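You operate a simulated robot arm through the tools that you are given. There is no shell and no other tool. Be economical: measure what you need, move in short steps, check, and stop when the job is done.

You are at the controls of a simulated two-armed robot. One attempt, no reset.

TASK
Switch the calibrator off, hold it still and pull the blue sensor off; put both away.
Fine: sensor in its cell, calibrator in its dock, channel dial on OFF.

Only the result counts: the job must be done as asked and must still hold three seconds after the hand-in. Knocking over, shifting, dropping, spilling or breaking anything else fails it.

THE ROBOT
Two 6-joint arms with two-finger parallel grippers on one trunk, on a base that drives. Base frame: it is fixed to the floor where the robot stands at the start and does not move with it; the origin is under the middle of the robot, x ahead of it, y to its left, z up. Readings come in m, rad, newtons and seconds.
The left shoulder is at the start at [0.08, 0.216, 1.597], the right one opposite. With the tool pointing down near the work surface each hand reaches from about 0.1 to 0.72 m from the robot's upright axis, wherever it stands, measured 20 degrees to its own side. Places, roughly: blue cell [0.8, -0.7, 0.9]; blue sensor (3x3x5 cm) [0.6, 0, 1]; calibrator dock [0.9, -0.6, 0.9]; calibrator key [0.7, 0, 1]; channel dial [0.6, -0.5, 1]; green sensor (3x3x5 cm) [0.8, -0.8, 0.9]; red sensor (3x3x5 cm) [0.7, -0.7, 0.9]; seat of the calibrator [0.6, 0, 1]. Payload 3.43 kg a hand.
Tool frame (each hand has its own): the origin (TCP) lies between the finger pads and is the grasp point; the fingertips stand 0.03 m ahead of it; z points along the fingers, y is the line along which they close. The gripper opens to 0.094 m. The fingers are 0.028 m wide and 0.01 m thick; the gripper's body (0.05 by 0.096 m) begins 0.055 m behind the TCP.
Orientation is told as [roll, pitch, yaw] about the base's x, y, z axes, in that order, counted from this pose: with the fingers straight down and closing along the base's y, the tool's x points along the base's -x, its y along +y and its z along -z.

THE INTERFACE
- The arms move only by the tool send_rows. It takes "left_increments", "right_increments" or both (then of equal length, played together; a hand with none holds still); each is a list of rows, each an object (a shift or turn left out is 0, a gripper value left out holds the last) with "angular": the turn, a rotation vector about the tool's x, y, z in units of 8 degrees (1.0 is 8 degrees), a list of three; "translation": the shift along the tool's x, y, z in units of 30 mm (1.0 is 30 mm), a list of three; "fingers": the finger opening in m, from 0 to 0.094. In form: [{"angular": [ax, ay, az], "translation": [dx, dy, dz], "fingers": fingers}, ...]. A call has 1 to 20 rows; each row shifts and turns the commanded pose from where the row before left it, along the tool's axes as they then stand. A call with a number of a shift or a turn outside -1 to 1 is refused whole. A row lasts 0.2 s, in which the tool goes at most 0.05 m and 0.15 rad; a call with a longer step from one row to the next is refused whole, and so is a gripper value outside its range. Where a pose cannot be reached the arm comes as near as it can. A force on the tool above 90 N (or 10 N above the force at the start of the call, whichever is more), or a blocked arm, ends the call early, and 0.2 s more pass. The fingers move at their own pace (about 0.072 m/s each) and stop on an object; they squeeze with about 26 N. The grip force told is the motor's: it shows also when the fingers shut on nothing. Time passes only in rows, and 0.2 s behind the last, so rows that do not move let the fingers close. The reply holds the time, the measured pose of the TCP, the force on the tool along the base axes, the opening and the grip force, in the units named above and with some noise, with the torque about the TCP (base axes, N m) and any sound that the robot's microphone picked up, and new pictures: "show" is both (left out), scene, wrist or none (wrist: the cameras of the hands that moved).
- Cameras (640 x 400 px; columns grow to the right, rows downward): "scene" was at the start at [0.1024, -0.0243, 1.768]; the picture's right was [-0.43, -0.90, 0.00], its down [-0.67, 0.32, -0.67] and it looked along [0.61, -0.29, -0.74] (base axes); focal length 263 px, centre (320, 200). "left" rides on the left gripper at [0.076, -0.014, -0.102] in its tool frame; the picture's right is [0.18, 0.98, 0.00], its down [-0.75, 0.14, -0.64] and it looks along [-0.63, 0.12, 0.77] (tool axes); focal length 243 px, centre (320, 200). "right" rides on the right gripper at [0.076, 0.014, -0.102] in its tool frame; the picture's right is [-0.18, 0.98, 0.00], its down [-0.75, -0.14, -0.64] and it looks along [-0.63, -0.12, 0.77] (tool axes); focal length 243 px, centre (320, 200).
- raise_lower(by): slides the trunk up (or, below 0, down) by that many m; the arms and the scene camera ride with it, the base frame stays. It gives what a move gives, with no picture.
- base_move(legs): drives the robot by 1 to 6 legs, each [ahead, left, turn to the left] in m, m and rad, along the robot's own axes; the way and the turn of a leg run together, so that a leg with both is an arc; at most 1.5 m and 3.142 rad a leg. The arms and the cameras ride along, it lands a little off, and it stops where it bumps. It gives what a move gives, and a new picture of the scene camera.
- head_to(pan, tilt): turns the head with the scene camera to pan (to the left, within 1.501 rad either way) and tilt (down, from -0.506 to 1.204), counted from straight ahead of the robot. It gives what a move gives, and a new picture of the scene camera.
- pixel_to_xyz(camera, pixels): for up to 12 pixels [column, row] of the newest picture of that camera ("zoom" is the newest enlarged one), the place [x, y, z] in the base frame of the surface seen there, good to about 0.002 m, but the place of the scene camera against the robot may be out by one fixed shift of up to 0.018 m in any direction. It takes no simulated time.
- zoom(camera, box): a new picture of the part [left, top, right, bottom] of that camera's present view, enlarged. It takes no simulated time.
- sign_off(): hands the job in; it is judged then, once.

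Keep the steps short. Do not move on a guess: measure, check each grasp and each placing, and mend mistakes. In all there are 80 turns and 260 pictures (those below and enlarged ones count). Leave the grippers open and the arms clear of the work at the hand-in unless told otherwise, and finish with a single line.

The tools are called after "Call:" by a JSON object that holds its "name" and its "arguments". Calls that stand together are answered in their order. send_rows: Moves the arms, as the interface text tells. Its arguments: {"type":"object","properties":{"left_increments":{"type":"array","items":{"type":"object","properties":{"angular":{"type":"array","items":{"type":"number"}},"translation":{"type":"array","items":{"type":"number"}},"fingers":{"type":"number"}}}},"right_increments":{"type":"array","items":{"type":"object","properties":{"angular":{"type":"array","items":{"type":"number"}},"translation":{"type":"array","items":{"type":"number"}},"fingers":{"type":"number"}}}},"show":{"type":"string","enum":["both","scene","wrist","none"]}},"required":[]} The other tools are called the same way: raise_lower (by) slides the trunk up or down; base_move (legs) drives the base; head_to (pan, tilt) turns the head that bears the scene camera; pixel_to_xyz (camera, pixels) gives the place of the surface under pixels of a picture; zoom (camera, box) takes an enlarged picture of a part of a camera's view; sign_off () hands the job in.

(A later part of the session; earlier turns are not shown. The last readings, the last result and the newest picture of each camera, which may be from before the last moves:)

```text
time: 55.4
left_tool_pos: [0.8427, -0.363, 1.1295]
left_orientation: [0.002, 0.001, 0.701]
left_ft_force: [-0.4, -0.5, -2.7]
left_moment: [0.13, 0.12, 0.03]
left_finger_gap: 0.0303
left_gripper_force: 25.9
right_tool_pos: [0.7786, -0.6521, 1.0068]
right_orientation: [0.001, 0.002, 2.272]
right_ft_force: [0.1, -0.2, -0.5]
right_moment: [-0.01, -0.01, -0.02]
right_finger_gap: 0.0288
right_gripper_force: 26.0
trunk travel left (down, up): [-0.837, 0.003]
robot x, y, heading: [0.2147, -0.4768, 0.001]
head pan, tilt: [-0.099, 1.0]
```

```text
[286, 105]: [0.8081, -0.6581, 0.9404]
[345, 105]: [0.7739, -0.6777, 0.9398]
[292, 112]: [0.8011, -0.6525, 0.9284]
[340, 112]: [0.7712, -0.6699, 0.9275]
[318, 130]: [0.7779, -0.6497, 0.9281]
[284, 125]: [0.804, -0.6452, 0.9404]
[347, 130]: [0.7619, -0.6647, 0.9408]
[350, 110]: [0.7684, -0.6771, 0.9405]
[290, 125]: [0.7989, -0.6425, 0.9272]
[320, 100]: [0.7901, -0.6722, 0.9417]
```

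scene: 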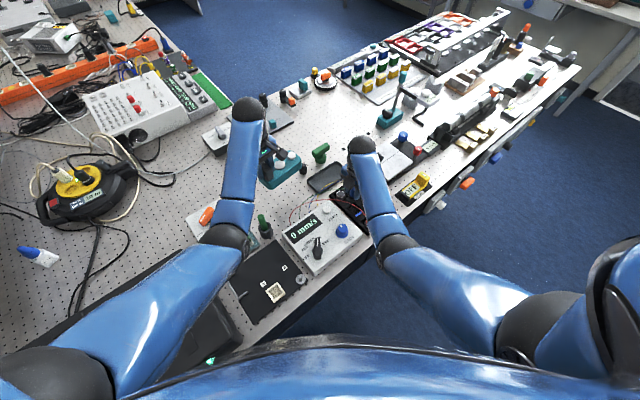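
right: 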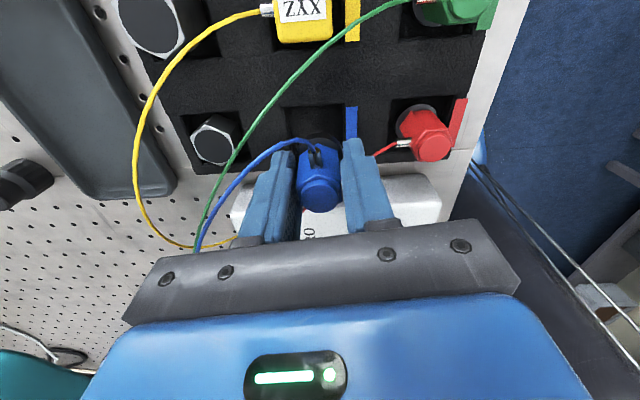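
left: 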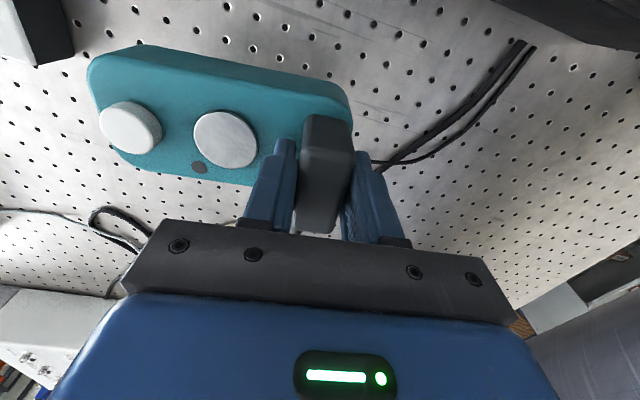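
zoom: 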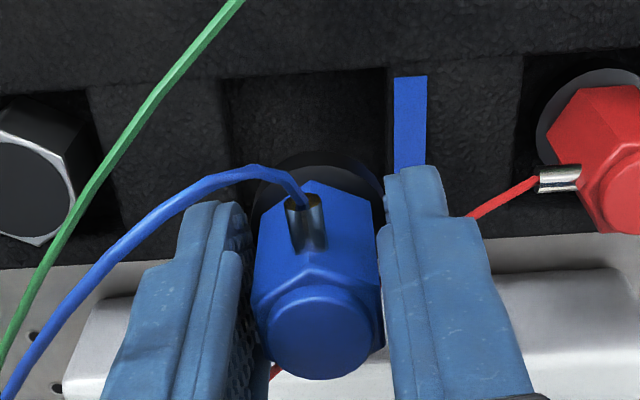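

The cell centre is confirmed at (0.780,-0.651). I'll nudge 2 mm and lower slowly to z≈0.973.

Call:
{"name": "send_rows", "arguments": {"right_increments": [{"translation": [0, -0.06, 0]}, {"translation": [0, 0, 0.4]}, {"translation": [0, 0, 0.3]}, {"translation": [0, 0, 0.2]}, {"translation": [0, 0, 0.2]}, {}], "show": "wrist"}}

```text
time: 56.8
left_tool_pos: [0.8416, -0.3616, 1.1295]
left_orientation: [0.002, -0.001, 0.701]
left_ft_force: [-0.5, -0.6, -3.5]
left_moment: [0.12, 0.12, -0.01]
left_finger_gap: 0.0302
left_gripper_force: 26.5
right_tool_pos: [0.7783, -0.6527, 0.972]
right_orientation: [0.0, 0.0, 2.273]
right_ft_force: [0.1, -1.1, -0.2]
right_moment: [-0.01, 0.0, -0.03]
right_finger_gap: 0.0287
right_gripper_force: 25.8
trunk travel left (down, up): [-0.837, 0.003]
robot x, y, heading: [0.2116, -0.4762, 0.007]
head pan, tilt: [-0.099, 1.0]
```

right: 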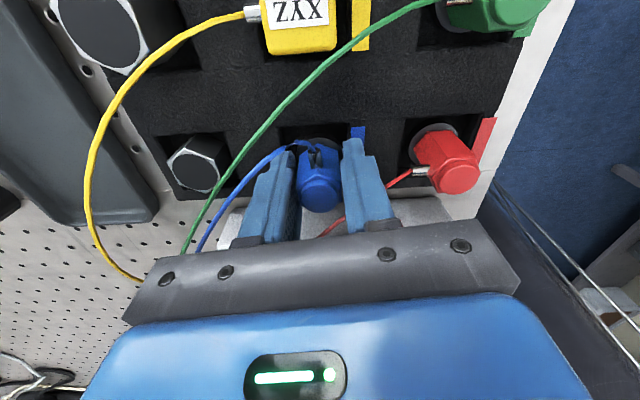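

Call:
{"name": "zoom", "arguments": {"camera": "right", "box": [240, 100, 400, 230]}}

Call:
{"name": "pixel_to_xyz", "arguments": {"camera": "right", "pixels": [[282, 126], [349, 126], [320, 130], [300, 135], [320, 190], [308, 190], [332, 190], [320, 122]]}}

```text
3.08 times, centred on (320, 165) of right
```

zoom: 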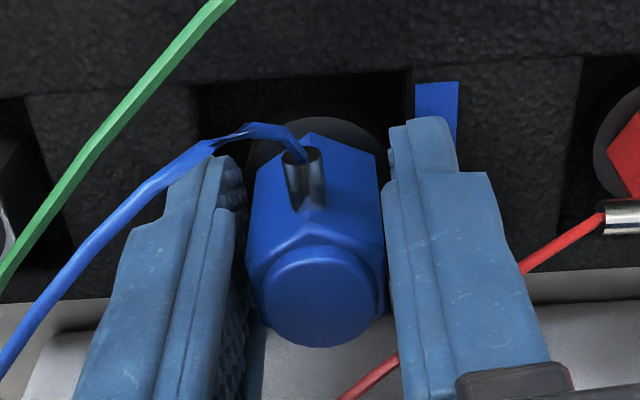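

```text
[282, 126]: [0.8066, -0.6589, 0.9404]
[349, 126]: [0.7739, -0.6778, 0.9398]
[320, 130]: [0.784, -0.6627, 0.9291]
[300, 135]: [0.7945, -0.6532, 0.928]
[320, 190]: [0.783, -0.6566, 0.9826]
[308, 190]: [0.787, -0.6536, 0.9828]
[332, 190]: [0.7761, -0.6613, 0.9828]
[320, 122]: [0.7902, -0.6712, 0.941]
```

The base of the sensor is inside the recess rim and aligned, with the fingertips just above the rim. I'll lower 1.5 mm more and release.

Call:
{"name": "send_rows", "arguments": {"right_increments": [{"translation": [0, 0, 0.05]}, {}, {"fingers": 0.034}, {"fingers": 0.044}, {}, {}], "show": "wrist"}}

Call:
{"name": "zoom", "arguments": {"camera": "right", "box": [240, 100, 400, 230]}}

```text
time: 58.2
left_tool_pos: [0.8425, -0.3622, 1.1292]
left_orientation: [0.001, 0.001, 0.702]
left_ft_force: [-0.4, 0.4, -3.2]
left_moment: [0.21, 0.08, 0.01]
left_finger_gap: 0.0301
left_gripper_force: 26.2
right_tool_pos: [0.7789, -0.6522, 0.9713]
right_orientation: [-0.001, 0.0, 2.273]
right_ft_force: [0.4, 0.1, -0.4]
right_moment: [-0.01, 0.0, -0.02]
right_finger_gap: 0.0438
right_gripper_force: 0.2
trunk travel left (down, up): [-0.837, 0.003]
robot x, y, heading: [0.2116, -0.4726, 0.001]
head pan, tilt: [-0.099, 1.0]
```

right: 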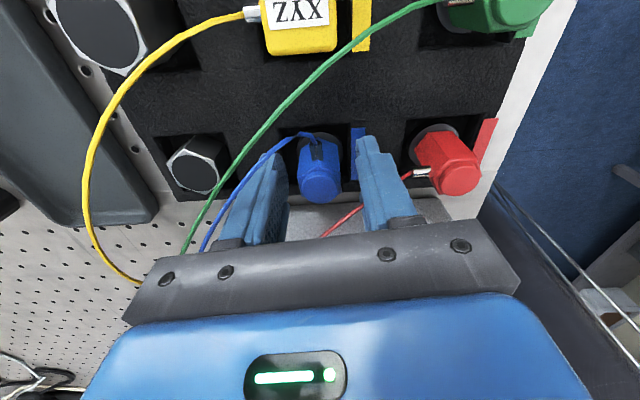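

```text
3.08 times, centred on (320, 165) of right
```

zoom: 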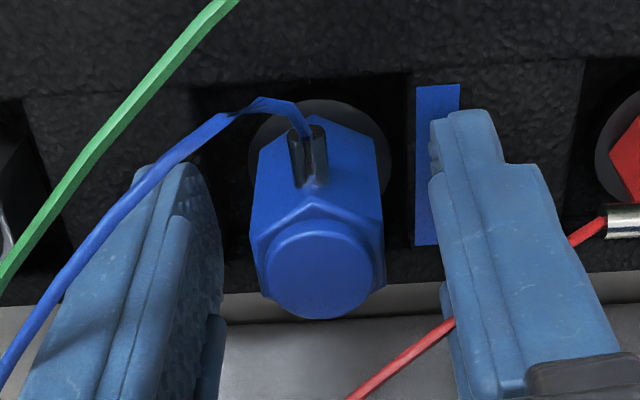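

It dropped into the cell upright. I'll check its top height against red's, then lift the hand straight up.

Call:
{"name": "pixel_to_xyz", "arguments": {"camera": "right", "pixels": [[320, 190], [312, 190], [328, 190], [320, 183], [452, 178], [444, 180]]}}

Call:
{"name": "send_rows", "arguments": {"right_increments": [{"translation": [0, 0, -0.5]}, {"translation": [0, 0, -0.7]}, {"translation": [0, 0, -0.8]}, {}], "show": "both"}}

```text
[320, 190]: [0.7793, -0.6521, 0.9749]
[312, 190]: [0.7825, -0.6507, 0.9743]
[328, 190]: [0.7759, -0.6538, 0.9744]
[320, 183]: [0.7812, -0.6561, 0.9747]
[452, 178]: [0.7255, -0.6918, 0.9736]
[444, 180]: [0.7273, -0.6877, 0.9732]
```

```text
time: 59.2
left_tool_pos: [0.8415, -0.3614, 1.1292]
left_orientation: [0.002, -0.001, 0.7]
left_ft_force: [-0.7, -0.3, -2.7]
left_moment: [0.13, 0.15, 0.0]
left_finger_gap: 0.0302
left_gripper_force: 26.3
right_tool_pos: [0.7769, -0.654, 1.0321]
right_orientation: [0.0, 0.0, 2.273]
right_ft_force: [0.4, 0.8, 0.3]
right_moment: [0.0, 0.03, 0.03]
right_finger_gap: 0.0439
right_gripper_force: 0.1
trunk travel left (down, up): [-0.837, 0.003]
robot x, y, heading: [0.2099, -0.4777, -0.001]
head pan, tilt: [-0.099, 1.0]
```

scene: 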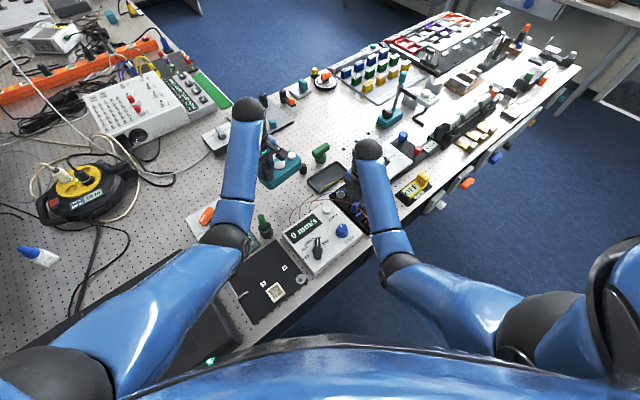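
right: 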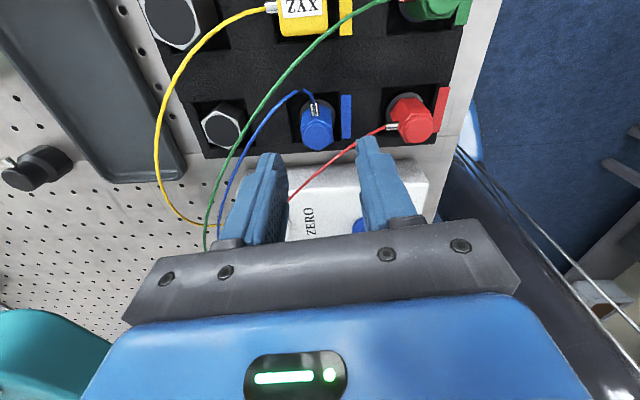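

The sensor top is at 0.9747, level with red's, so it's seated. Next the calibrator: I'll bring the right hand out and up to about (0.87,-0.67,1.13) before driving on.

Call:
{"name": "send_rows", "arguments": {"right_increments": [{"translation": [0.61, -0.47, -0.5]}, {"translation": [0.61, -0.47, -0.9]}, {"translation": [0.61, -0.47, -0.9]}, {"translation": [0.61, -0.47, -0.9]}, {}], "show": "wrist"}}

Call:
{"name": "base_move", "arguments": {"legs": [[0.1, -0.13, 0]]}}

```text
time: 60.4
left_tool_pos: [0.842, -0.3624, 1.1298]
left_orientation: [0.002, 0.0, 0.702]
left_ft_force: [-0.8, -0.5, -3.3]
left_moment: [0.15, 0.09, 0.02]
left_finger_gap: 0.0303
left_gripper_force: 26.0
right_tool_pos: [0.8709, -0.6701, 1.128]
right_orientation: [0.0, 0.0, 2.274]
right_ft_force: [0.2, -0.4, -0.5]
right_moment: [0.01, -0.03, -0.01]
right_finger_gap: 0.044
right_gripper_force: 0.0
trunk travel left (down, up): [-0.837, 0.003]
robot x, y, heading: [0.2059, -0.4738, 0.003]
head pan, tilt: [-0.099, 1.0]
```

right: 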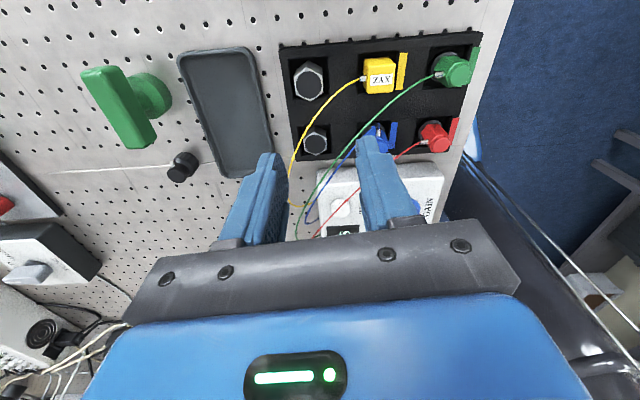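

```text
time: 61.9
left_tool_pos: [0.938, -0.4878, 1.1307]
left_orientation: [-0.002, 0.002, 0.701]
left_ft_force: [0.4, -0.2, -3.2]
left_moment: [0.11, 0.1, 0.01]
left_finger_gap: 0.0302
left_gripper_force: 26.2
right_tool_pos: [0.9664, -0.7968, 1.1299]
right_orientation: [0.0, 0.004, 2.274]
right_ft_force: [0.2, 1.0, 0.1]
right_moment: [-0.03, -0.01, -0.02]
right_finger_gap: 0.044
right_gripper_force: 0.2
trunk travel left (down, up): [-0.837, 0.003]
robot x, y, heading: [0.3111, -0.6045, 0.001]
head pan, tilt: [-0.099, 1.0]
```

scene: 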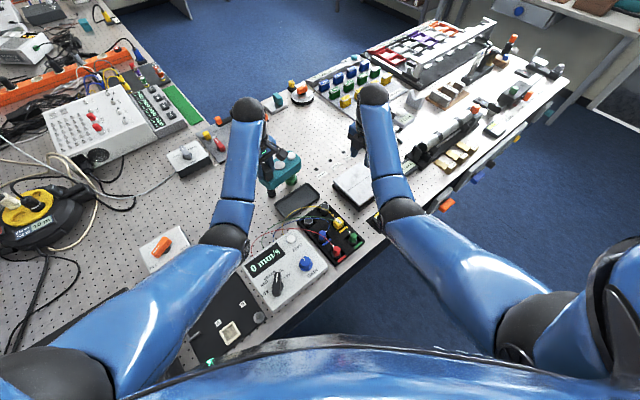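

I'm in place. I'll take a fresh view from the right wrist and measure the dock's corners.

Call:
{"name": "send_rows", "arguments": {"right_increments": [{}], "left_increments": [{}], "show": "wrist"}}

Call:
{"name": "zoom", "arguments": {"camera": "scene", "box": [240, 140, 380, 260]}}

```text
time: 62.3
left_tool_pos: [0.941, -0.4927, 1.1284]
left_orientation: [0.003, 0.0, 0.7]
left_ft_force: [0.4, -0.1, -4.4]
left_moment: [0.18, 0.13, 0.04]
left_finger_gap: 0.0302
left_gripper_force: 26.1
right_tool_pos: [0.9696, -0.7998, 1.1279]
right_orientation: [0.0, 0.001, 2.271]
right_ft_force: [0.8, 0.4, -0.2]
right_moment: [0.05, 0.01, -0.01]
right_finger_gap: 0.0441
right_gripper_force: 0.0
trunk travel left (down, up): [-0.837, 0.003]
robot x, y, heading: [0.3097, -0.6031, -0.003]
head pan, tilt: [-0.099, 1.0]
```

right: 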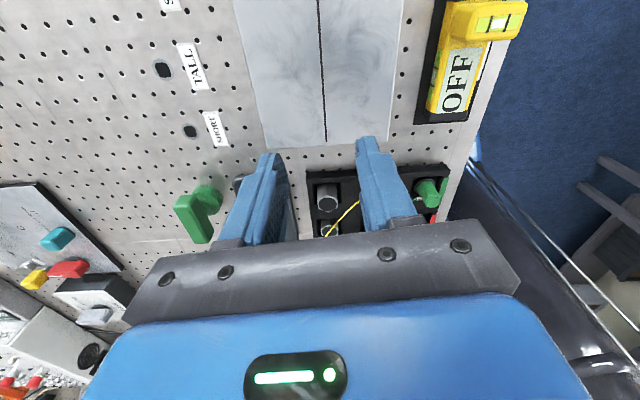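
left: 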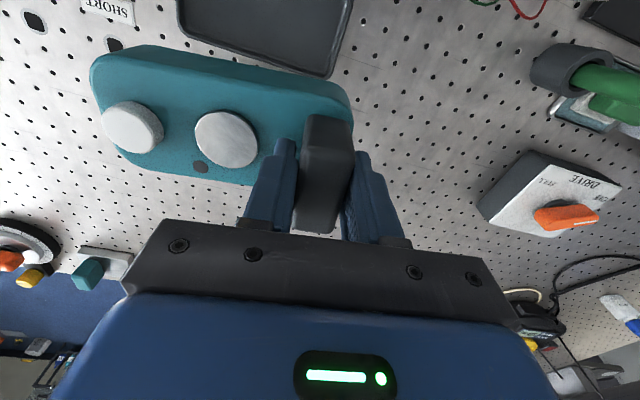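

```text
3.33 times, centred on (310, 200) of scene
```

zoom: 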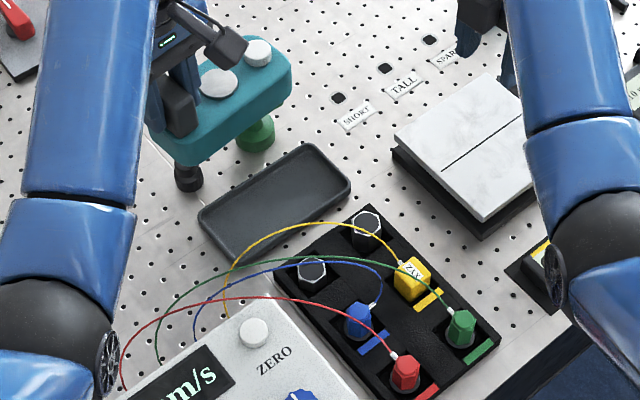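

Call:
{"name": "pixel_to_xyz", "arguments": {"camera": "zoom", "pixels": [[360, 318], [199, 215], [310, 144], [351, 182], [240, 260], [275, 200], [255, 179], [298, 225], [405, 372], [258, 120], [330, 160], [218, 240]]}}

Call:
{"name": "pixel_to_xyz", "arguments": {"camera": "left", "pixels": [[181, 25], [327, 77], [250, 55], [345, 30], [260, 25], [186, 5], [335, 70], [197, 36]]}}

Call:
{"name": "zoom", "arguments": {"camera": "left", "box": [150, 0, 380, 130]}}

```text
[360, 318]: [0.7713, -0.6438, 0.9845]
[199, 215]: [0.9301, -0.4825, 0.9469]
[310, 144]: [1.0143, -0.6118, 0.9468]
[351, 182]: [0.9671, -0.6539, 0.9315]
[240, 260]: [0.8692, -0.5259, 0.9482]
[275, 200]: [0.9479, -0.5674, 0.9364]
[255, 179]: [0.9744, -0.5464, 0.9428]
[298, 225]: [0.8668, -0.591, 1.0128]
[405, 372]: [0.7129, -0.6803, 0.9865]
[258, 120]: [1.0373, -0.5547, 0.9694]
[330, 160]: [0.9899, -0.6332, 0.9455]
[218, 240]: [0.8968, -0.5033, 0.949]
```

```text
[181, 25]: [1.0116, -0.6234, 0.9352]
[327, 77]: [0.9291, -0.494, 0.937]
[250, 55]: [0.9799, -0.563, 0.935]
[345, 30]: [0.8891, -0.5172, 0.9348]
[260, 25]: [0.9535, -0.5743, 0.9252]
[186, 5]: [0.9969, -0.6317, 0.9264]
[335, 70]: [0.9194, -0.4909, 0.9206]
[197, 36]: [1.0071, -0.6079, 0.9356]
```

```text
2.78 times, centred on (265, 65) of left
```

zoom: 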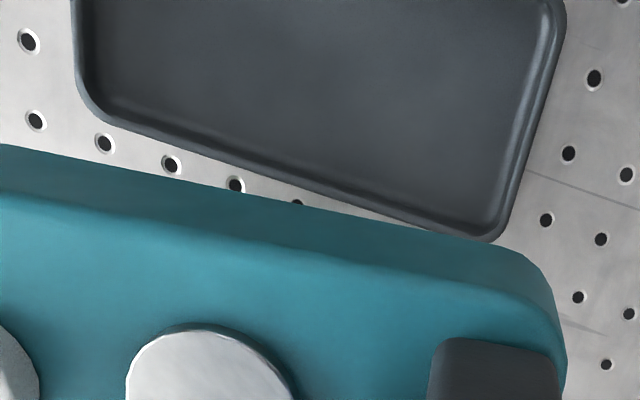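

Dock: axis about -57.5°, centre about (0.941,-0.576), opening about 0.15×0.07, so the fit is tight. I'll measure the calibrator's outline in the hand for its exact offset from the TCP.

Call:
{"name": "pixel_to_xyz", "arguments": {"camera": "left", "pixels": [[180, 60], [230, 70], [290, 82], [180, 72], [240, 84], [300, 96], [150, 164], [200, 174], [240, 181], [93, 80], [100, 100], [347, 112]]}}

Call:
{"name": "zoom", "arguments": {"camera": "left", "box": [70, 30, 370, 240]}}

```text
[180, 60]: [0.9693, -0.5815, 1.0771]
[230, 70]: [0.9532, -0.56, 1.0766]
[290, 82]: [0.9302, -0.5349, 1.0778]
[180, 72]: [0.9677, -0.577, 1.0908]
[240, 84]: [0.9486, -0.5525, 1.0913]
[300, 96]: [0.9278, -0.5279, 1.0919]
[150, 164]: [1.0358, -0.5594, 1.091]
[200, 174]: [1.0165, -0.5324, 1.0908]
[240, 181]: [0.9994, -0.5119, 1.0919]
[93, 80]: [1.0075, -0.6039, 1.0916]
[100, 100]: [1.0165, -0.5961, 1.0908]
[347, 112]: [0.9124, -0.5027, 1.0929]
```

```text
1.90 times, centred on (220, 135) of left
```

zoom: 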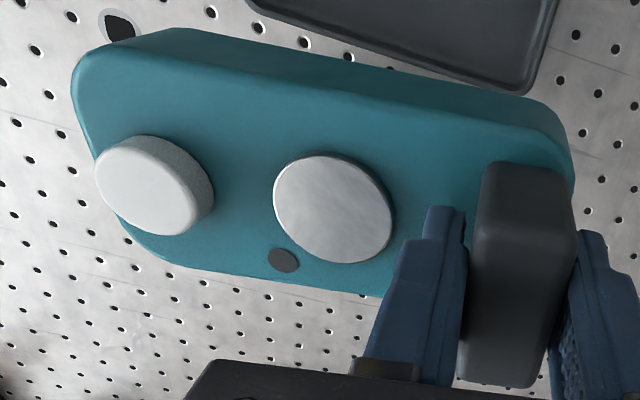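

The calibrator centre is 58 mm along its axis from the TCP. The target TCP is (0.911,-0.526) at yaw about 32.5°. I'll move there at a height of about 1.10 and re-check.

Call:
{"name": "send_rows", "arguments": {"left_increments": [{"translation": [0.4, -0.07, 0.45]}, {"translation": [0.5, -0.07, 0.45]}, {"translation": [0.59, -0.07, 0]}, {"angular": [0, 0, 0.94]}, {}], "show": "wrist"}}

```text
time: 63.5
left_tool_pos: [0.9101, -0.5254, 1.1038]
left_orientation: [0.0, 0.001, 0.569]
left_ft_force: [-0.4, -0.1, -4.6]
left_moment: [0.17, 0.11, 0.01]
left_finger_gap: 0.0305
left_gripper_force: 25.3
right_tool_pos: [0.9699, -0.7988, 1.1283]
right_orientation: [0.001, 0.001, 2.271]
right_ft_force: [-1.4, -0.6, -0.4]
right_moment: [-0.01, 0.0, 0.02]
right_finger_gap: 0.044
right_gripper_force: 0.0
trunk travel left (down, up): [-0.837, 0.003]
robot x, y, heading: [0.3077, -0.6067, 0.003]
head pan, tilt: [-0.099, 1.0]
```

left: 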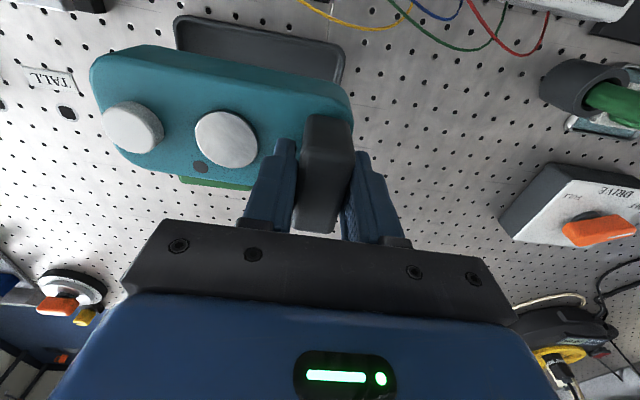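

The axes look nearly parallel. I'll measure the dock's visible edges and the calibrator's again.

Call:
{"name": "zoom", "arguments": {"camera": "left", "box": [160, 0, 370, 130]}}

Call:
{"name": "pixel_to_xyz", "arguments": {"camera": "zoom", "pixels": [[75, 50], [200, 68], [350, 90], [500, 113], [562, 160], [555, 200], [548, 235], [45, 80], [45, 120], [150, 152], [300, 190], [450, 232]]}}

```text
3.05 times, centred on (265, 65) of left
```

zoom: 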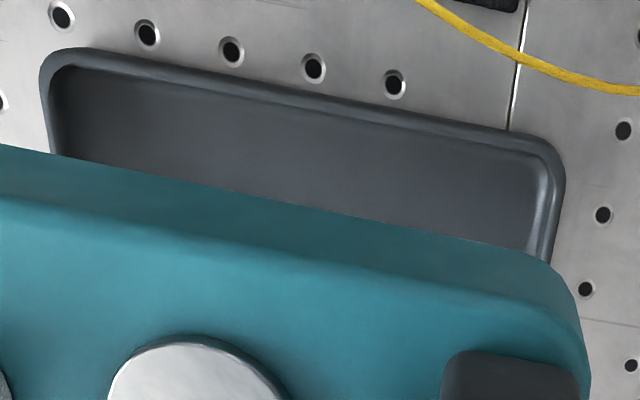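

```text
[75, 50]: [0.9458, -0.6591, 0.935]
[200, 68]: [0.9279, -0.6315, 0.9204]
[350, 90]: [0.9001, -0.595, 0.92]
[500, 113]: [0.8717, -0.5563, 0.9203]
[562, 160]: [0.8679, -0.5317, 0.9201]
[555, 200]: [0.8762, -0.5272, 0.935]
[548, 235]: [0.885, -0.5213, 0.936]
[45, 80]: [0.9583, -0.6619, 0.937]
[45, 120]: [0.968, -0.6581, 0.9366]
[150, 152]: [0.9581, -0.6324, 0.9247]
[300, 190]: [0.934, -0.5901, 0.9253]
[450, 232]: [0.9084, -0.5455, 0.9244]
```

Best fit is a dock axis of about -55.5° and centre (0.940,-0.578). I'll turn back 2°, shift a few mm and lower until the base is about 1 cm above the rim.

Call:
{"name": "send_rows", "arguments": {"left_increments": [{"angular": [0, 0, -0.24]}, {"translation": [0.12, -0.09, 0.5]}, {"translation": [0, 0, 0.8]}, {"translation": [0, 0, 0.8]}, {"translation": [0, 0, 0.5]}, {}], "show": "both"}}

Call:
{"name": "zoom", "arguments": {"camera": "left", "box": [70, 0, 370, 200]}}

Call:
{"name": "zoom", "arguments": {"camera": "scene", "box": [250, 160, 340, 230]}}

```text
time: 64.9
left_tool_pos: [0.9073, -0.5291, 1.0234]
left_orientation: [0.003, 0.0, 0.604]
left_ft_force: [-1.1, 0.0, -4.2]
left_moment: [0.13, 0.09, -0.03]
left_finger_gap: 0.03
left_gripper_force: 25.9
right_tool_pos: [0.9689, -0.7999, 1.1287]
right_orientation: [0.0, 0.001, 2.272]
right_ft_force: [0.7, -0.3, -0.1]
right_moment: [-0.02, 0.03, 0.03]
right_finger_gap: 0.0436
right_gripper_force: 0.0
trunk travel left (down, up): [-0.837, 0.003]
robot x, y, heading: [0.3122, -0.5989, -0.0]
head pan, tilt: [-0.099, 1.0]
```

scene: 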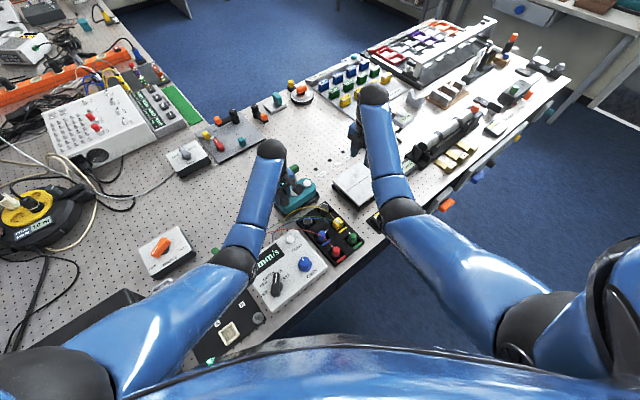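
left: 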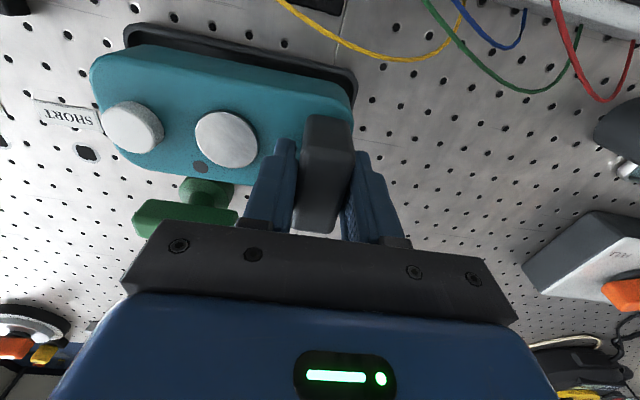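

```text
2.00 times, centred on (220, 100) of left
```

zoom: 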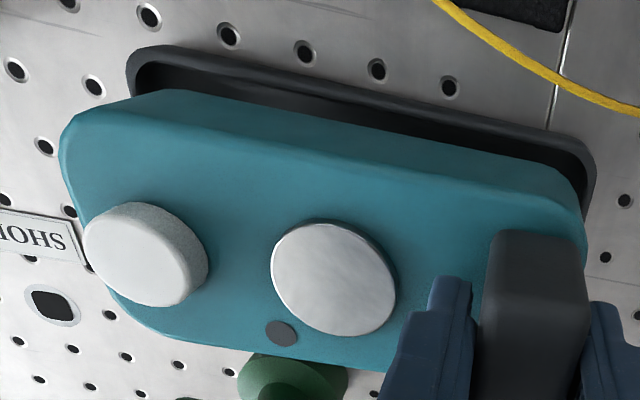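

```text
5.71 times, centred on (295, 195) of scene
```

zoom: 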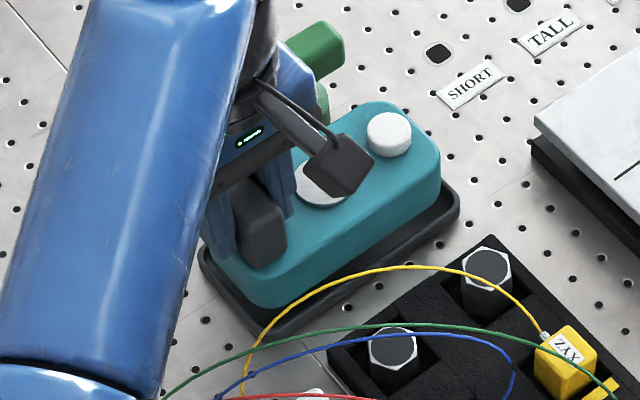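

Call:
{"name": "pixel_to_xyz", "arguments": {"camera": "left", "pixels": [[155, 29], [220, 43], [285, 57], [335, 68], [127, 42], [354, 92], [150, 50], [235, 66], [315, 83], [100, 70], [95, 85], [352, 80]]}}

Call:
{"name": "zoom", "arguments": {"camera": "left", "box": [90, 10, 190, 80]}}

Call:
{"name": "zoom", "arguments": {"camera": "left", "box": [280, 40, 380, 110]}}

```text
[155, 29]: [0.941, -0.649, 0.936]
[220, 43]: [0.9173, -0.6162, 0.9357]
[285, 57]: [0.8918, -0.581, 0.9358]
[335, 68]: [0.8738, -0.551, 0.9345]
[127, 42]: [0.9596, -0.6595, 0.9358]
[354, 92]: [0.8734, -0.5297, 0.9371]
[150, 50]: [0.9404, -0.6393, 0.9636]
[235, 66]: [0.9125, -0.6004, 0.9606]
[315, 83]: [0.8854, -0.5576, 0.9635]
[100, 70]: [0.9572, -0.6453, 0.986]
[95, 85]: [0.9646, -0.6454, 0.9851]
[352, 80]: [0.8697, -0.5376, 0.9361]
```

```text
5.71 times, centred on (140, 45) of left
```

zoom: 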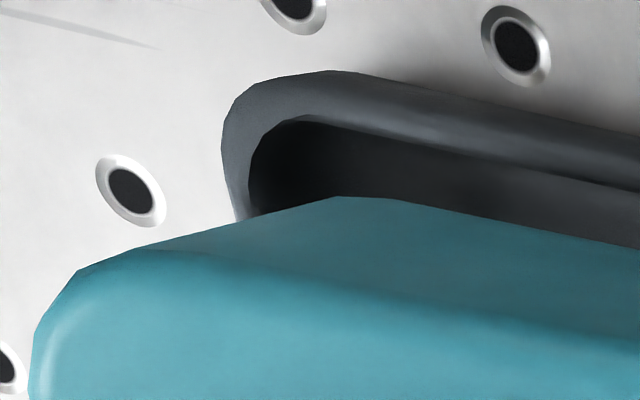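

```text
5.71 times, centred on (330, 75) of left
```

zoom: 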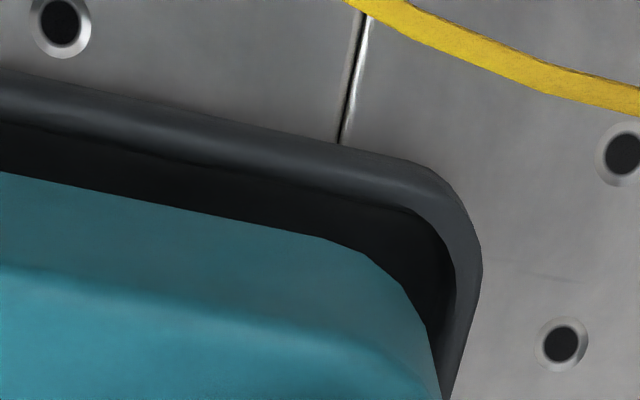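

Clearances come out at about 3 mm front, 3.5 mm back, 1 mm and 2.7 mm at the ends, with the angle within 1–2°. I'll nudge 1 mm and lower slowly while watching the force.

Call:
{"name": "send_rows", "arguments": {"left_increments": [{"translation": [0, -0.035, 0.15]}, {"translation": [0, 0, 0.15]}, {"translation": [0, 0, 0.15]}, {"translation": [0, 0, 0.15]}, {}], "show": "wrist"}}

Call:
{"name": "zoom", "arguments": {"camera": "left", "box": [70, 0, 370, 200]}}

```text
time: 66.1
left_tool_pos: [0.9104, -0.5302, 1.0048]
left_orientation: [0.001, 0.001, 0.604]
left_ft_force: [-0.5, -0.7, -4.0]
left_moment: [0.14, 0.07, 0.0]
left_finger_gap: 0.0304
left_gripper_force: 26.4
right_tool_pos: [0.9694, -0.7984, 1.1291]
right_orientation: [0.0, 0.001, 2.273]
right_ft_force: [0.0, 0.1, 0.0]
right_moment: [-0.01, 0.0, -0.01]
right_finger_gap: 0.0438
right_gripper_force: 0.0
trunk travel left (down, up): [-0.837, 0.003]
robot x, y, heading: [0.3106, -0.6018, 0.0]
head pan, tilt: [-0.099, 1.0]
```

left: 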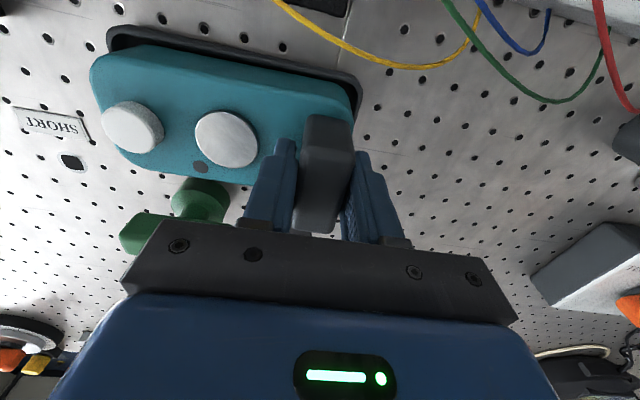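

```text
2.00 times, centred on (220, 100) of left
```

zoom: 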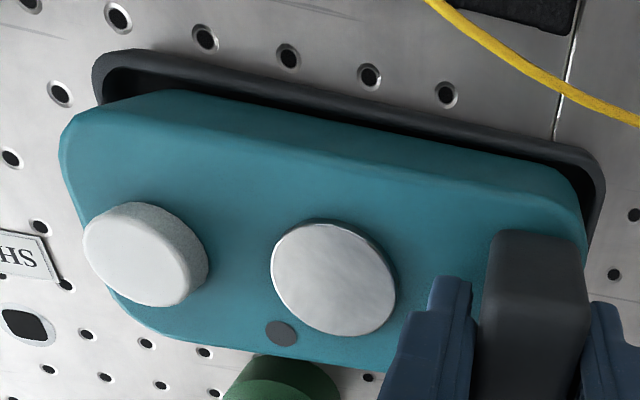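

No contact yet and it's entering the tray cleanly. I'll continue 5 mm down.

Call:
{"name": "send_rows", "arguments": {"left_increments": [{"translation": [0, 0, 0.08]}, {"translation": [0, 0, 0.06]}, {"translation": [0, 0, 0.05]}, {}], "show": "wrist"}}

```text
time: 67.1
left_tool_pos: [0.907, -0.529, 1.0018]
left_orientation: [0.003, 0.0, 0.603]
left_ft_force: [-3.4, 2.3, -1.0]
left_moment: [-0.03, 0.31, 0.0]
left_finger_gap: 0.0304
left_gripper_force: 25.8
right_tool_pos: [0.9687, -0.7991, 1.1293]
right_orientation: [-0.001, 0.003, 2.273]
right_ft_force: [0.2, 0.7, 0.3]
right_moment: [-0.02, 0.01, -0.02]
right_finger_gap: 0.044
right_gripper_force: 0.0
trunk travel left (down, up): [-0.837, 0.003]
robot x, y, heading: [0.3122, -0.5988, -0.003]
head pan, tilt: [-0.099, 1.0]
```

left: 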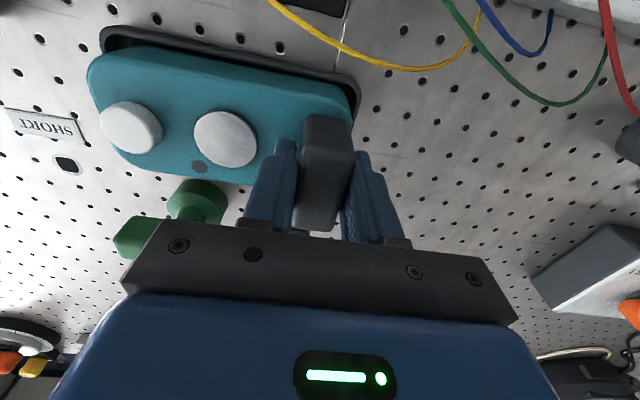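

The base is near the floor, with a slight side force along -50°/130° from the key-end wall. I'll shift 1.5 mm away from that and lower a touch.

Call:
{"name": "send_rows", "arguments": {"left_increments": [{"translation": [0.02, 0.05, 0]}, {"translation": [0, 0, 0.04]}, {"translation": [0, 0, 0.04]}, {}], "show": "wrist"}}

Call:
{"name": "zoom", "arguments": {"camera": "left", "box": [70, 0, 370, 200]}}

Call:
{"name": "zoom", "arguments": {"camera": "scene", "box": [250, 160, 340, 230]}}

```text
time: 68.1
left_tool_pos: [0.9079, -0.5295, 1.002]
left_orientation: [-0.002, -0.005, 0.604]
left_ft_force: [0.8, -0.1, 13.2]
left_moment: [-0.37, 0.49, 0.0]
left_finger_gap: 0.0299
left_gripper_force: 26.0
right_tool_pos: [0.9678, -0.7989, 1.1295]
right_orientation: [-0.001, 0.001, 2.271]
right_ft_force: [0.0, -0.5, -0.1]
right_moment: [0.0, 0.0, 0.01]
right_finger_gap: 0.044
right_gripper_force: 0.0
trunk travel left (down, up): [-0.837, 0.003]
robot x, y, heading: [0.3112, -0.603, -0.001]
head pan, tilt: [-0.099, 1.0]
```

left: 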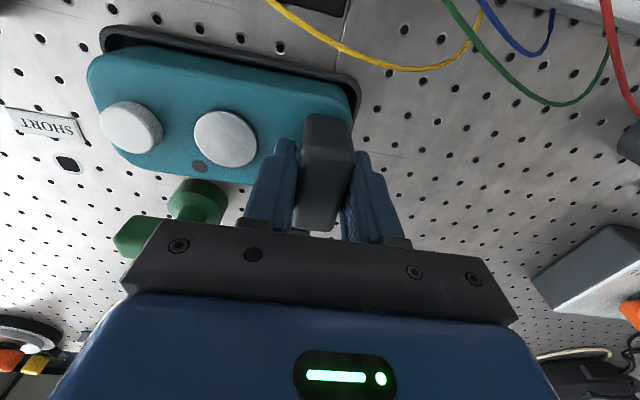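

```text
2.00 times, centred on (220, 100) of left
```

zoom: 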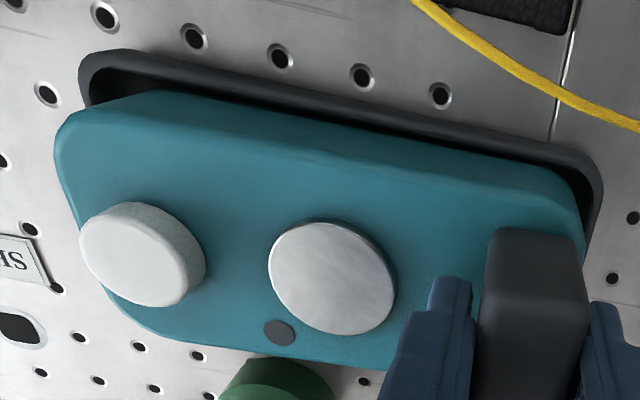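

```text
5.71 times, centred on (295, 195) of scene
```

zoom: 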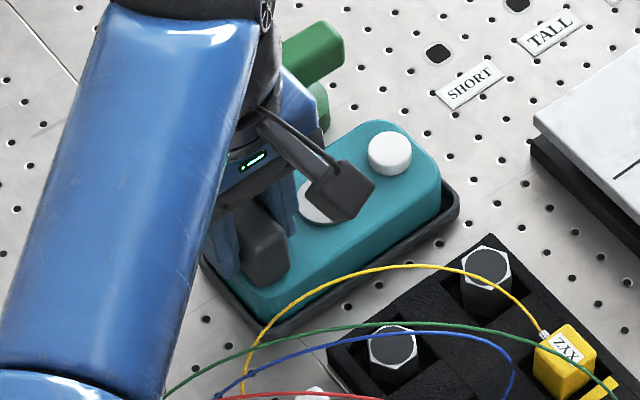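

The base is at the floor: TCP 1.002, 13 N up, inside the rim on all sides. I'll release gently and lift away.

Call:
{"name": "send_rows", "arguments": {"left_increments": [{"translation": [0, 0, -0.03]}, {"fingers": 0.04}, {"fingers": 0.055}, {}, {"translation": [0, 0, -0.5]}, {"translation": [0, 0, -0.7]}, {"translation": [0, 0, -0.7]}, {"translation": [0, 0, -0.7]}, {}], "show": "both"}}

Call:
{"name": "zoom", "arguments": {"camera": "left", "box": [100, 0, 400, 200]}}

```text
time: 70.1
left_tool_pos: [0.9079, -0.5267, 1.0786]
left_orientation: [0.002, -0.001, 0.605]
left_ft_force: [-0.6, -0.4, 0.7]
left_moment: [-0.04, -0.01, -0.01]
left_finger_gap: 0.0549
left_gripper_force: 0.0
right_tool_pos: [0.9689, -0.7991, 1.1294]
right_orientation: [0.0, 0.0, 2.274]
right_ft_force: [1.2, -0.1, -0.3]
right_moment: [0.01, 0.01, -0.04]
right_finger_gap: 0.0441
right_gripper_force: 0.1
trunk travel left (down, up): [-0.837, 0.003]
robot x, y, heading: [0.3088, -0.6052, -0.002]
head pan, tilt: [-0.099, 1.0]
```

scene: 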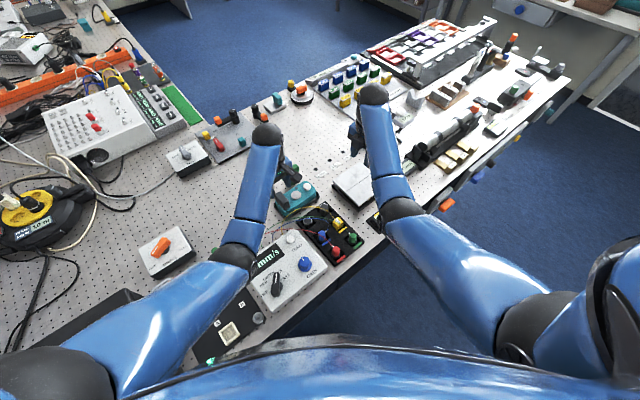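
left: 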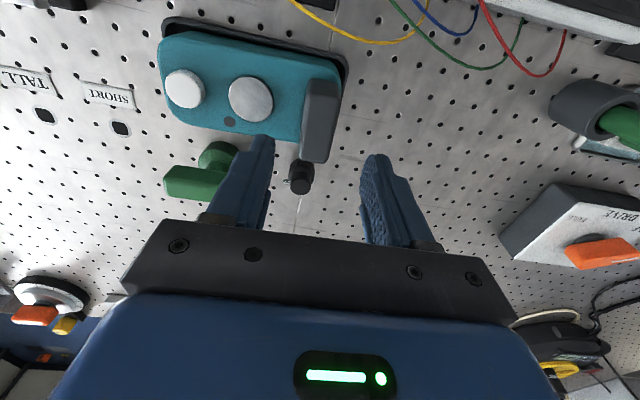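

```text
2.00 times, centred on (250, 100) of left
```

zoom: 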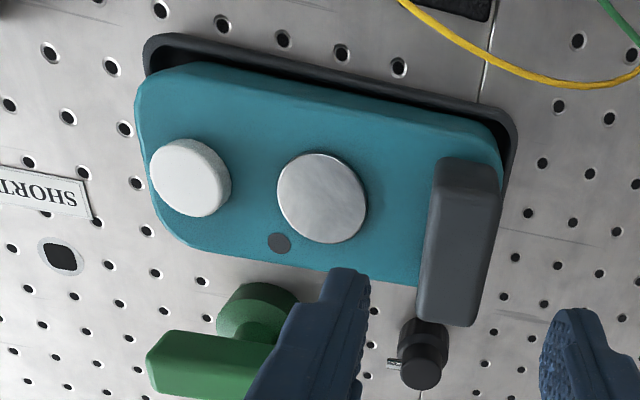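

I'll check that the calibrator sits level at the right height (expected top about 0.965).

Call:
{"name": "pixel_to_xyz", "arguments": {"camera": "left", "pixels": [[178, 58], [305, 72], [210, 122], [280, 133], [250, 65], [320, 95], [185, 88], [250, 100], [225, 22], [163, 27], [346, 60], [171, 60]]}}

Call:
{"name": "pixel_to_xyz", "arguments": {"camera": "scene", "pixels": [[287, 205], [300, 190], [310, 185], [306, 200]]}}

```text
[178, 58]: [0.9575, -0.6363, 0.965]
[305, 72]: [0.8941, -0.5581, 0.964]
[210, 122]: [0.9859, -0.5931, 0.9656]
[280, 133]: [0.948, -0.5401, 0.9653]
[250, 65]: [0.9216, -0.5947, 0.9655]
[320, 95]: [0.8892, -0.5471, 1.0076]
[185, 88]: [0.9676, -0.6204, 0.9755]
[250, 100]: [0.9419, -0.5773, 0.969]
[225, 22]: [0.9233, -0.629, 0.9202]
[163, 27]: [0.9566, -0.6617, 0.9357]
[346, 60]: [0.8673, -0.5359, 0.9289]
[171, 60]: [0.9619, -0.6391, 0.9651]
```

```text
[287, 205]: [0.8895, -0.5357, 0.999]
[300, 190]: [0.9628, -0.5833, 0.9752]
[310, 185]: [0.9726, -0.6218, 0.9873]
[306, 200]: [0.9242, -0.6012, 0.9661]
```

The top is level at 0.965 everywhere, so the calibrator is docked. For the dial I'll use the right hand: first the left hand moves aside (+y 0.2), then the base backs off so the dial is within comfortable reach.

Call:
{"name": "send_rows", "arguments": {"left_increments": [{"translation": [-0.63, 0.915, -0.1]}, {"translation": [-0.63, 0.915, -0.1]}, {"translation": [-0.63, 0.915, -0.1]}, {"translation": [-0.63, 0.915, 0]}, {"translation": [-0.63, 0.915, 0]}, {"translation": [-0.63, 0.915, 0]}, {}], "show": "none"}}

Call:
{"name": "base_move", "arguments": {"legs": [[-0.19, 0.08, 0]]}}

```text
time: 71.7
left_tool_pos: [0.9095, -0.3275, 1.089]
left_orientation: [0.0, 0.001, 0.603]
left_ft_force: [0.4, -0.4, 0.1]
left_moment: [0.01, 0.03, -0.03]
left_finger_gap: 0.0549
left_gripper_force: 0.0
right_tool_pos: [0.9678, -0.7995, 1.1284]
right_orientation: [0.0, 0.0, 2.272]
right_ft_force: [-0.1, 0.7, 0.0]
right_moment: [-0.02, 0.0, -0.02]
right_finger_gap: 0.0441
right_gripper_force: 0.1
trunk travel left (down, up): [-0.837, 0.003]
robot x, y, heading: [0.3117, -0.6006, -0.004]
head pan, tilt: [-0.099, 1.0]
```

```text
time: 73.3
left_tool_pos: [0.7249, -0.2482, 1.0866]
left_orientation: [0.005, 0.002, 0.607]
left_ft_force: [0.1, -0.8, 0.5]
left_moment: [0.02, 0.05, -0.03]
left_finger_gap: 0.055
left_gripper_force: 0.0
right_tool_pos: [0.7856, -0.7198, 1.1256]
right_orientation: [0.003, -0.003, 2.273]
right_ft_force: [-0.1, 0.2, 0.2]
right_moment: [0.02, 0.03, -0.05]
right_finger_gap: 0.044
right_gripper_force: 0.0
trunk travel left (down, up): [-0.837, 0.003]
robot x, y, heading: [0.1217, -0.5259, 0.005]
head pan, tilt: [-0.099, 1.0]
```

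scene: 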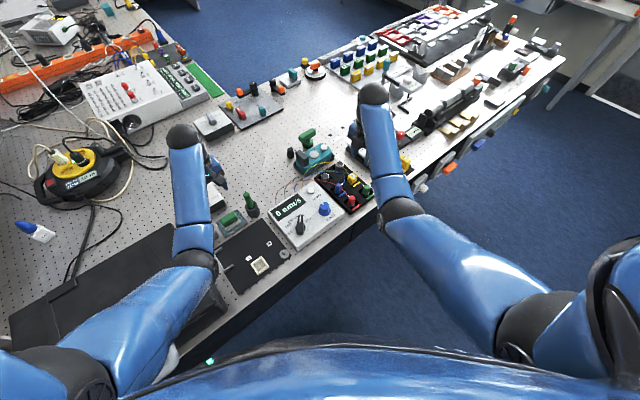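

Now I'll turn the right hand to about yaw -10° in place (clear of everything below) and enlarge the dial.

Call:
{"name": "send_rows", "arguments": {"right_increments": [{"angular": [0, 0, 0.875], "fingers": 0.06}, {"angular": [0, 0, 0.875]}, {"angular": [0, 0, 0.875]}, {"angular": [0, 0, 0.875]}, {"angular": [0, 0, 0.875]}, {"angular": [0, 0, 0.875]}, {"angular": [0, 0, 0.875]}, {"angular": [0, 0, 0.875]}, {"angular": [0, 0, 0.875]}, {"angular": [0, 0, 0.875]}, {"angular": [0, 0, 0.875]}, {"angular": [0, 0, 0.875]}, {"angular": [0, 0, 0.875]}, {"angular": [0, 0, 0.875]}, {"angular": [0, 0, 0.875]}, {"angular": [0, 0, 0.875]}, {"angular": [0, 0, 0.875]}, {"angular": [0, 0, 0.875]}, {"angular": [0, 0, 0.875]}, {"angular": [0, 0, 0.875]}], "show": "wrist"}}

Call:
{"name": "zoom", "arguments": {"camera": "scene", "box": [265, 175, 365, 255]}}

```text
time: 77.5
left_tool_pos: [0.7205, -0.246, 1.089]
left_orientation: [0.001, -0.002, 0.606]
left_ft_force: [0.6, 0.2, 0.2]
left_moment: [-0.01, 0.03, -0.01]
left_finger_gap: 0.0547
left_gripper_force: 0.0
right_tool_pos: [0.7823, -0.7181, 1.1282]
right_orientation: [0.001, 0.0, -0.172]
right_ft_force: [0.4, -0.1, -0.5]
right_moment: [0.03, -0.02, -0.06]
right_finger_gap: 0.0602
right_gripper_force: 0.1
trunk travel left (down, up): [-0.837, 0.003]
robot x, y, heading: [0.1244, -0.523, -0.001]
head pan, tilt: [-0.099, 1.0]
```

right: 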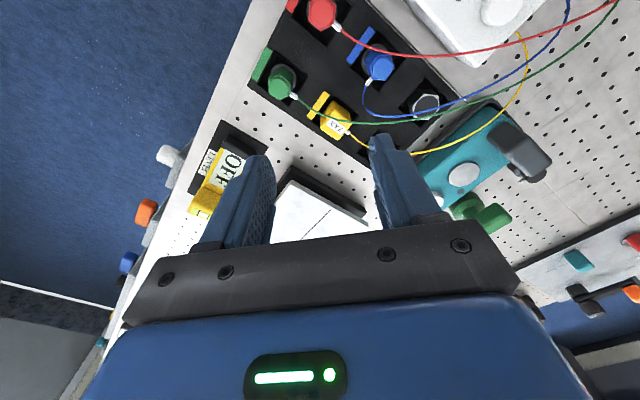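

```text
5.00 times, centred on (315, 215) of scene
```

zoom: 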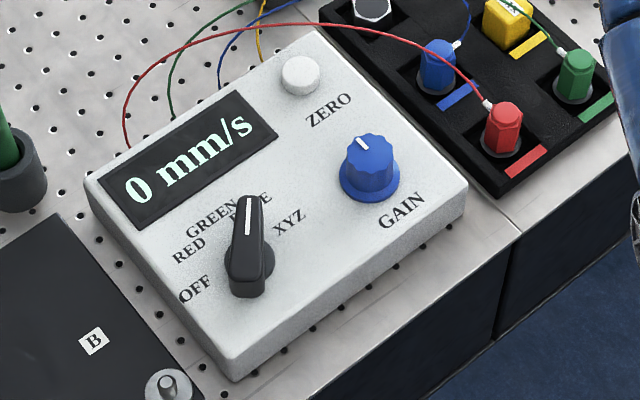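

Call:
{"name": "pixel_to_xyz", "arguments": {"camera": "zoom", "pixels": [[248, 203], [249, 235], [246, 270], [195, 290], [188, 250], [212, 218], [262, 200], [290, 222], [268, 265], [232, 215], [248, 290], [230, 268]]}}

```text
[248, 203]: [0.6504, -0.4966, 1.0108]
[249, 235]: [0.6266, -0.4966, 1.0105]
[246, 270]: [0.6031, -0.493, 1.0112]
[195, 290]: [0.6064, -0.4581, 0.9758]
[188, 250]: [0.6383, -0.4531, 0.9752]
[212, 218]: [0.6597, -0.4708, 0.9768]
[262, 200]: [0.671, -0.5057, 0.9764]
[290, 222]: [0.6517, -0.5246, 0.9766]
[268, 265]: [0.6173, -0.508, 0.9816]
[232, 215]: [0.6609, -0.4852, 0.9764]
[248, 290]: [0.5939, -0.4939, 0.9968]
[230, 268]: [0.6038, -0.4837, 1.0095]
```

Knob axis is about (0.631,-0.502) after the camera correction. The pointer lies at about -4° (BLUE) and OFF is at about 107–113°. I'll move the right hand above it.

Call:
{"name": "send_rows", "arguments": {"right_increments": [{"translation": [0.775, 0.775, 0.2]}, {"translation": [0.775, 0.775, 0.2]}, {"translation": [0.775, 0.775, 0.2]}, {"translation": [0.775, 0.775, 0.2]}, {"translation": [0.775, 0.775, 0.2]}, {"translation": [0.775, 0.775, 0.2]}, {"translation": [0.775, 0.775, 0.2]}, {"translation": [0.775, 0.775, 0.2]}, {}], "show": "wrist"}}

Call:
{"name": "zoom", "arguments": {"camera": "right", "box": [220, 40, 420, 220]}}

```text
time: 79.5
left_tool_pos: [0.7209, -0.2469, 1.0886]
left_orientation: [0.001, 0.001, 0.606]
left_ft_force: [0.1, -0.2, -0.2]
left_moment: [-0.02, 0.02, 0.03]
left_finger_gap: 0.0552
left_gripper_force: 0.0
right_tool_pos: [0.6304, -0.502, 1.0806]
right_orientation: [0.0, -0.001, -0.169]
right_ft_force: [0.3, 0.4, 0.4]
right_moment: [0.0, 0.04, 0.01]
right_finger_gap: 0.0601
right_gripper_force: 0.0
trunk travel left (down, up): [-0.837, 0.003]
robot x, y, heading: [0.1219, -0.5223, 0.002]
head pan, tilt: [-0.099, 1.0]
```

right: 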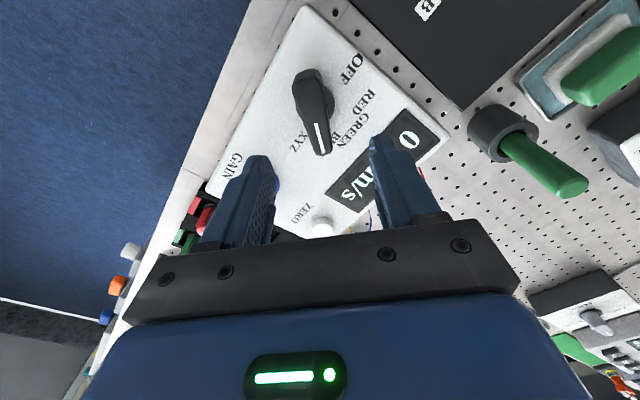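

```text
2.22 times, centred on (320, 130) of right
```

zoom: 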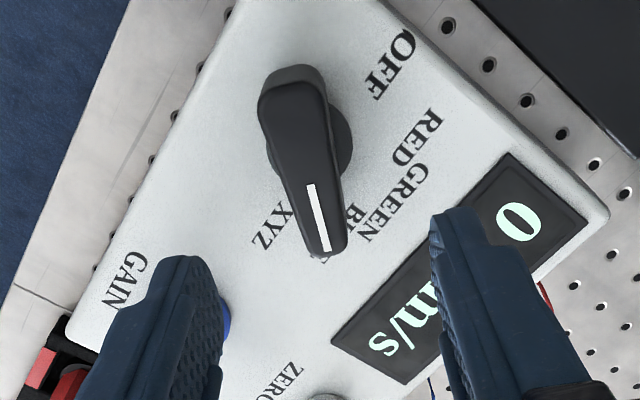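

Call:
{"name": "pixel_to_xyz", "arguments": {"camera": "zoom", "pixels": [[310, 190], [324, 245], [290, 110], [300, 90], [325, 250], [345, 150], [390, 65], [415, 140], [405, 200], [362, 215], [272, 225], [228, 325]]}}

Call:
{"name": "pixel_to_xyz", "arguments": {"camera": "scene", "pixels": [[325, 207], [320, 204], [330, 212]]}}

```text
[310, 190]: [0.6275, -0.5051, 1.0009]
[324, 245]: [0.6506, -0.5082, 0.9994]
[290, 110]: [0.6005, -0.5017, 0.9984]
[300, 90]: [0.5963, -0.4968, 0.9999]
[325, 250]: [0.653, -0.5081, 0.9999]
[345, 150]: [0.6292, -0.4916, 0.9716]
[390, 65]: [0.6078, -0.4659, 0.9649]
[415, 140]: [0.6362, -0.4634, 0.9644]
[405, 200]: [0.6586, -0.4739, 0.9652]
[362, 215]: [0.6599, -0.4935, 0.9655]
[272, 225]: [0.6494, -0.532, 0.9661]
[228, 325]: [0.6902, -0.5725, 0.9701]
```

```text
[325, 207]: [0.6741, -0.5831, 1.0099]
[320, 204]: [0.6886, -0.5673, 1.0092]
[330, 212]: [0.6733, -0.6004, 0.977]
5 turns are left
```

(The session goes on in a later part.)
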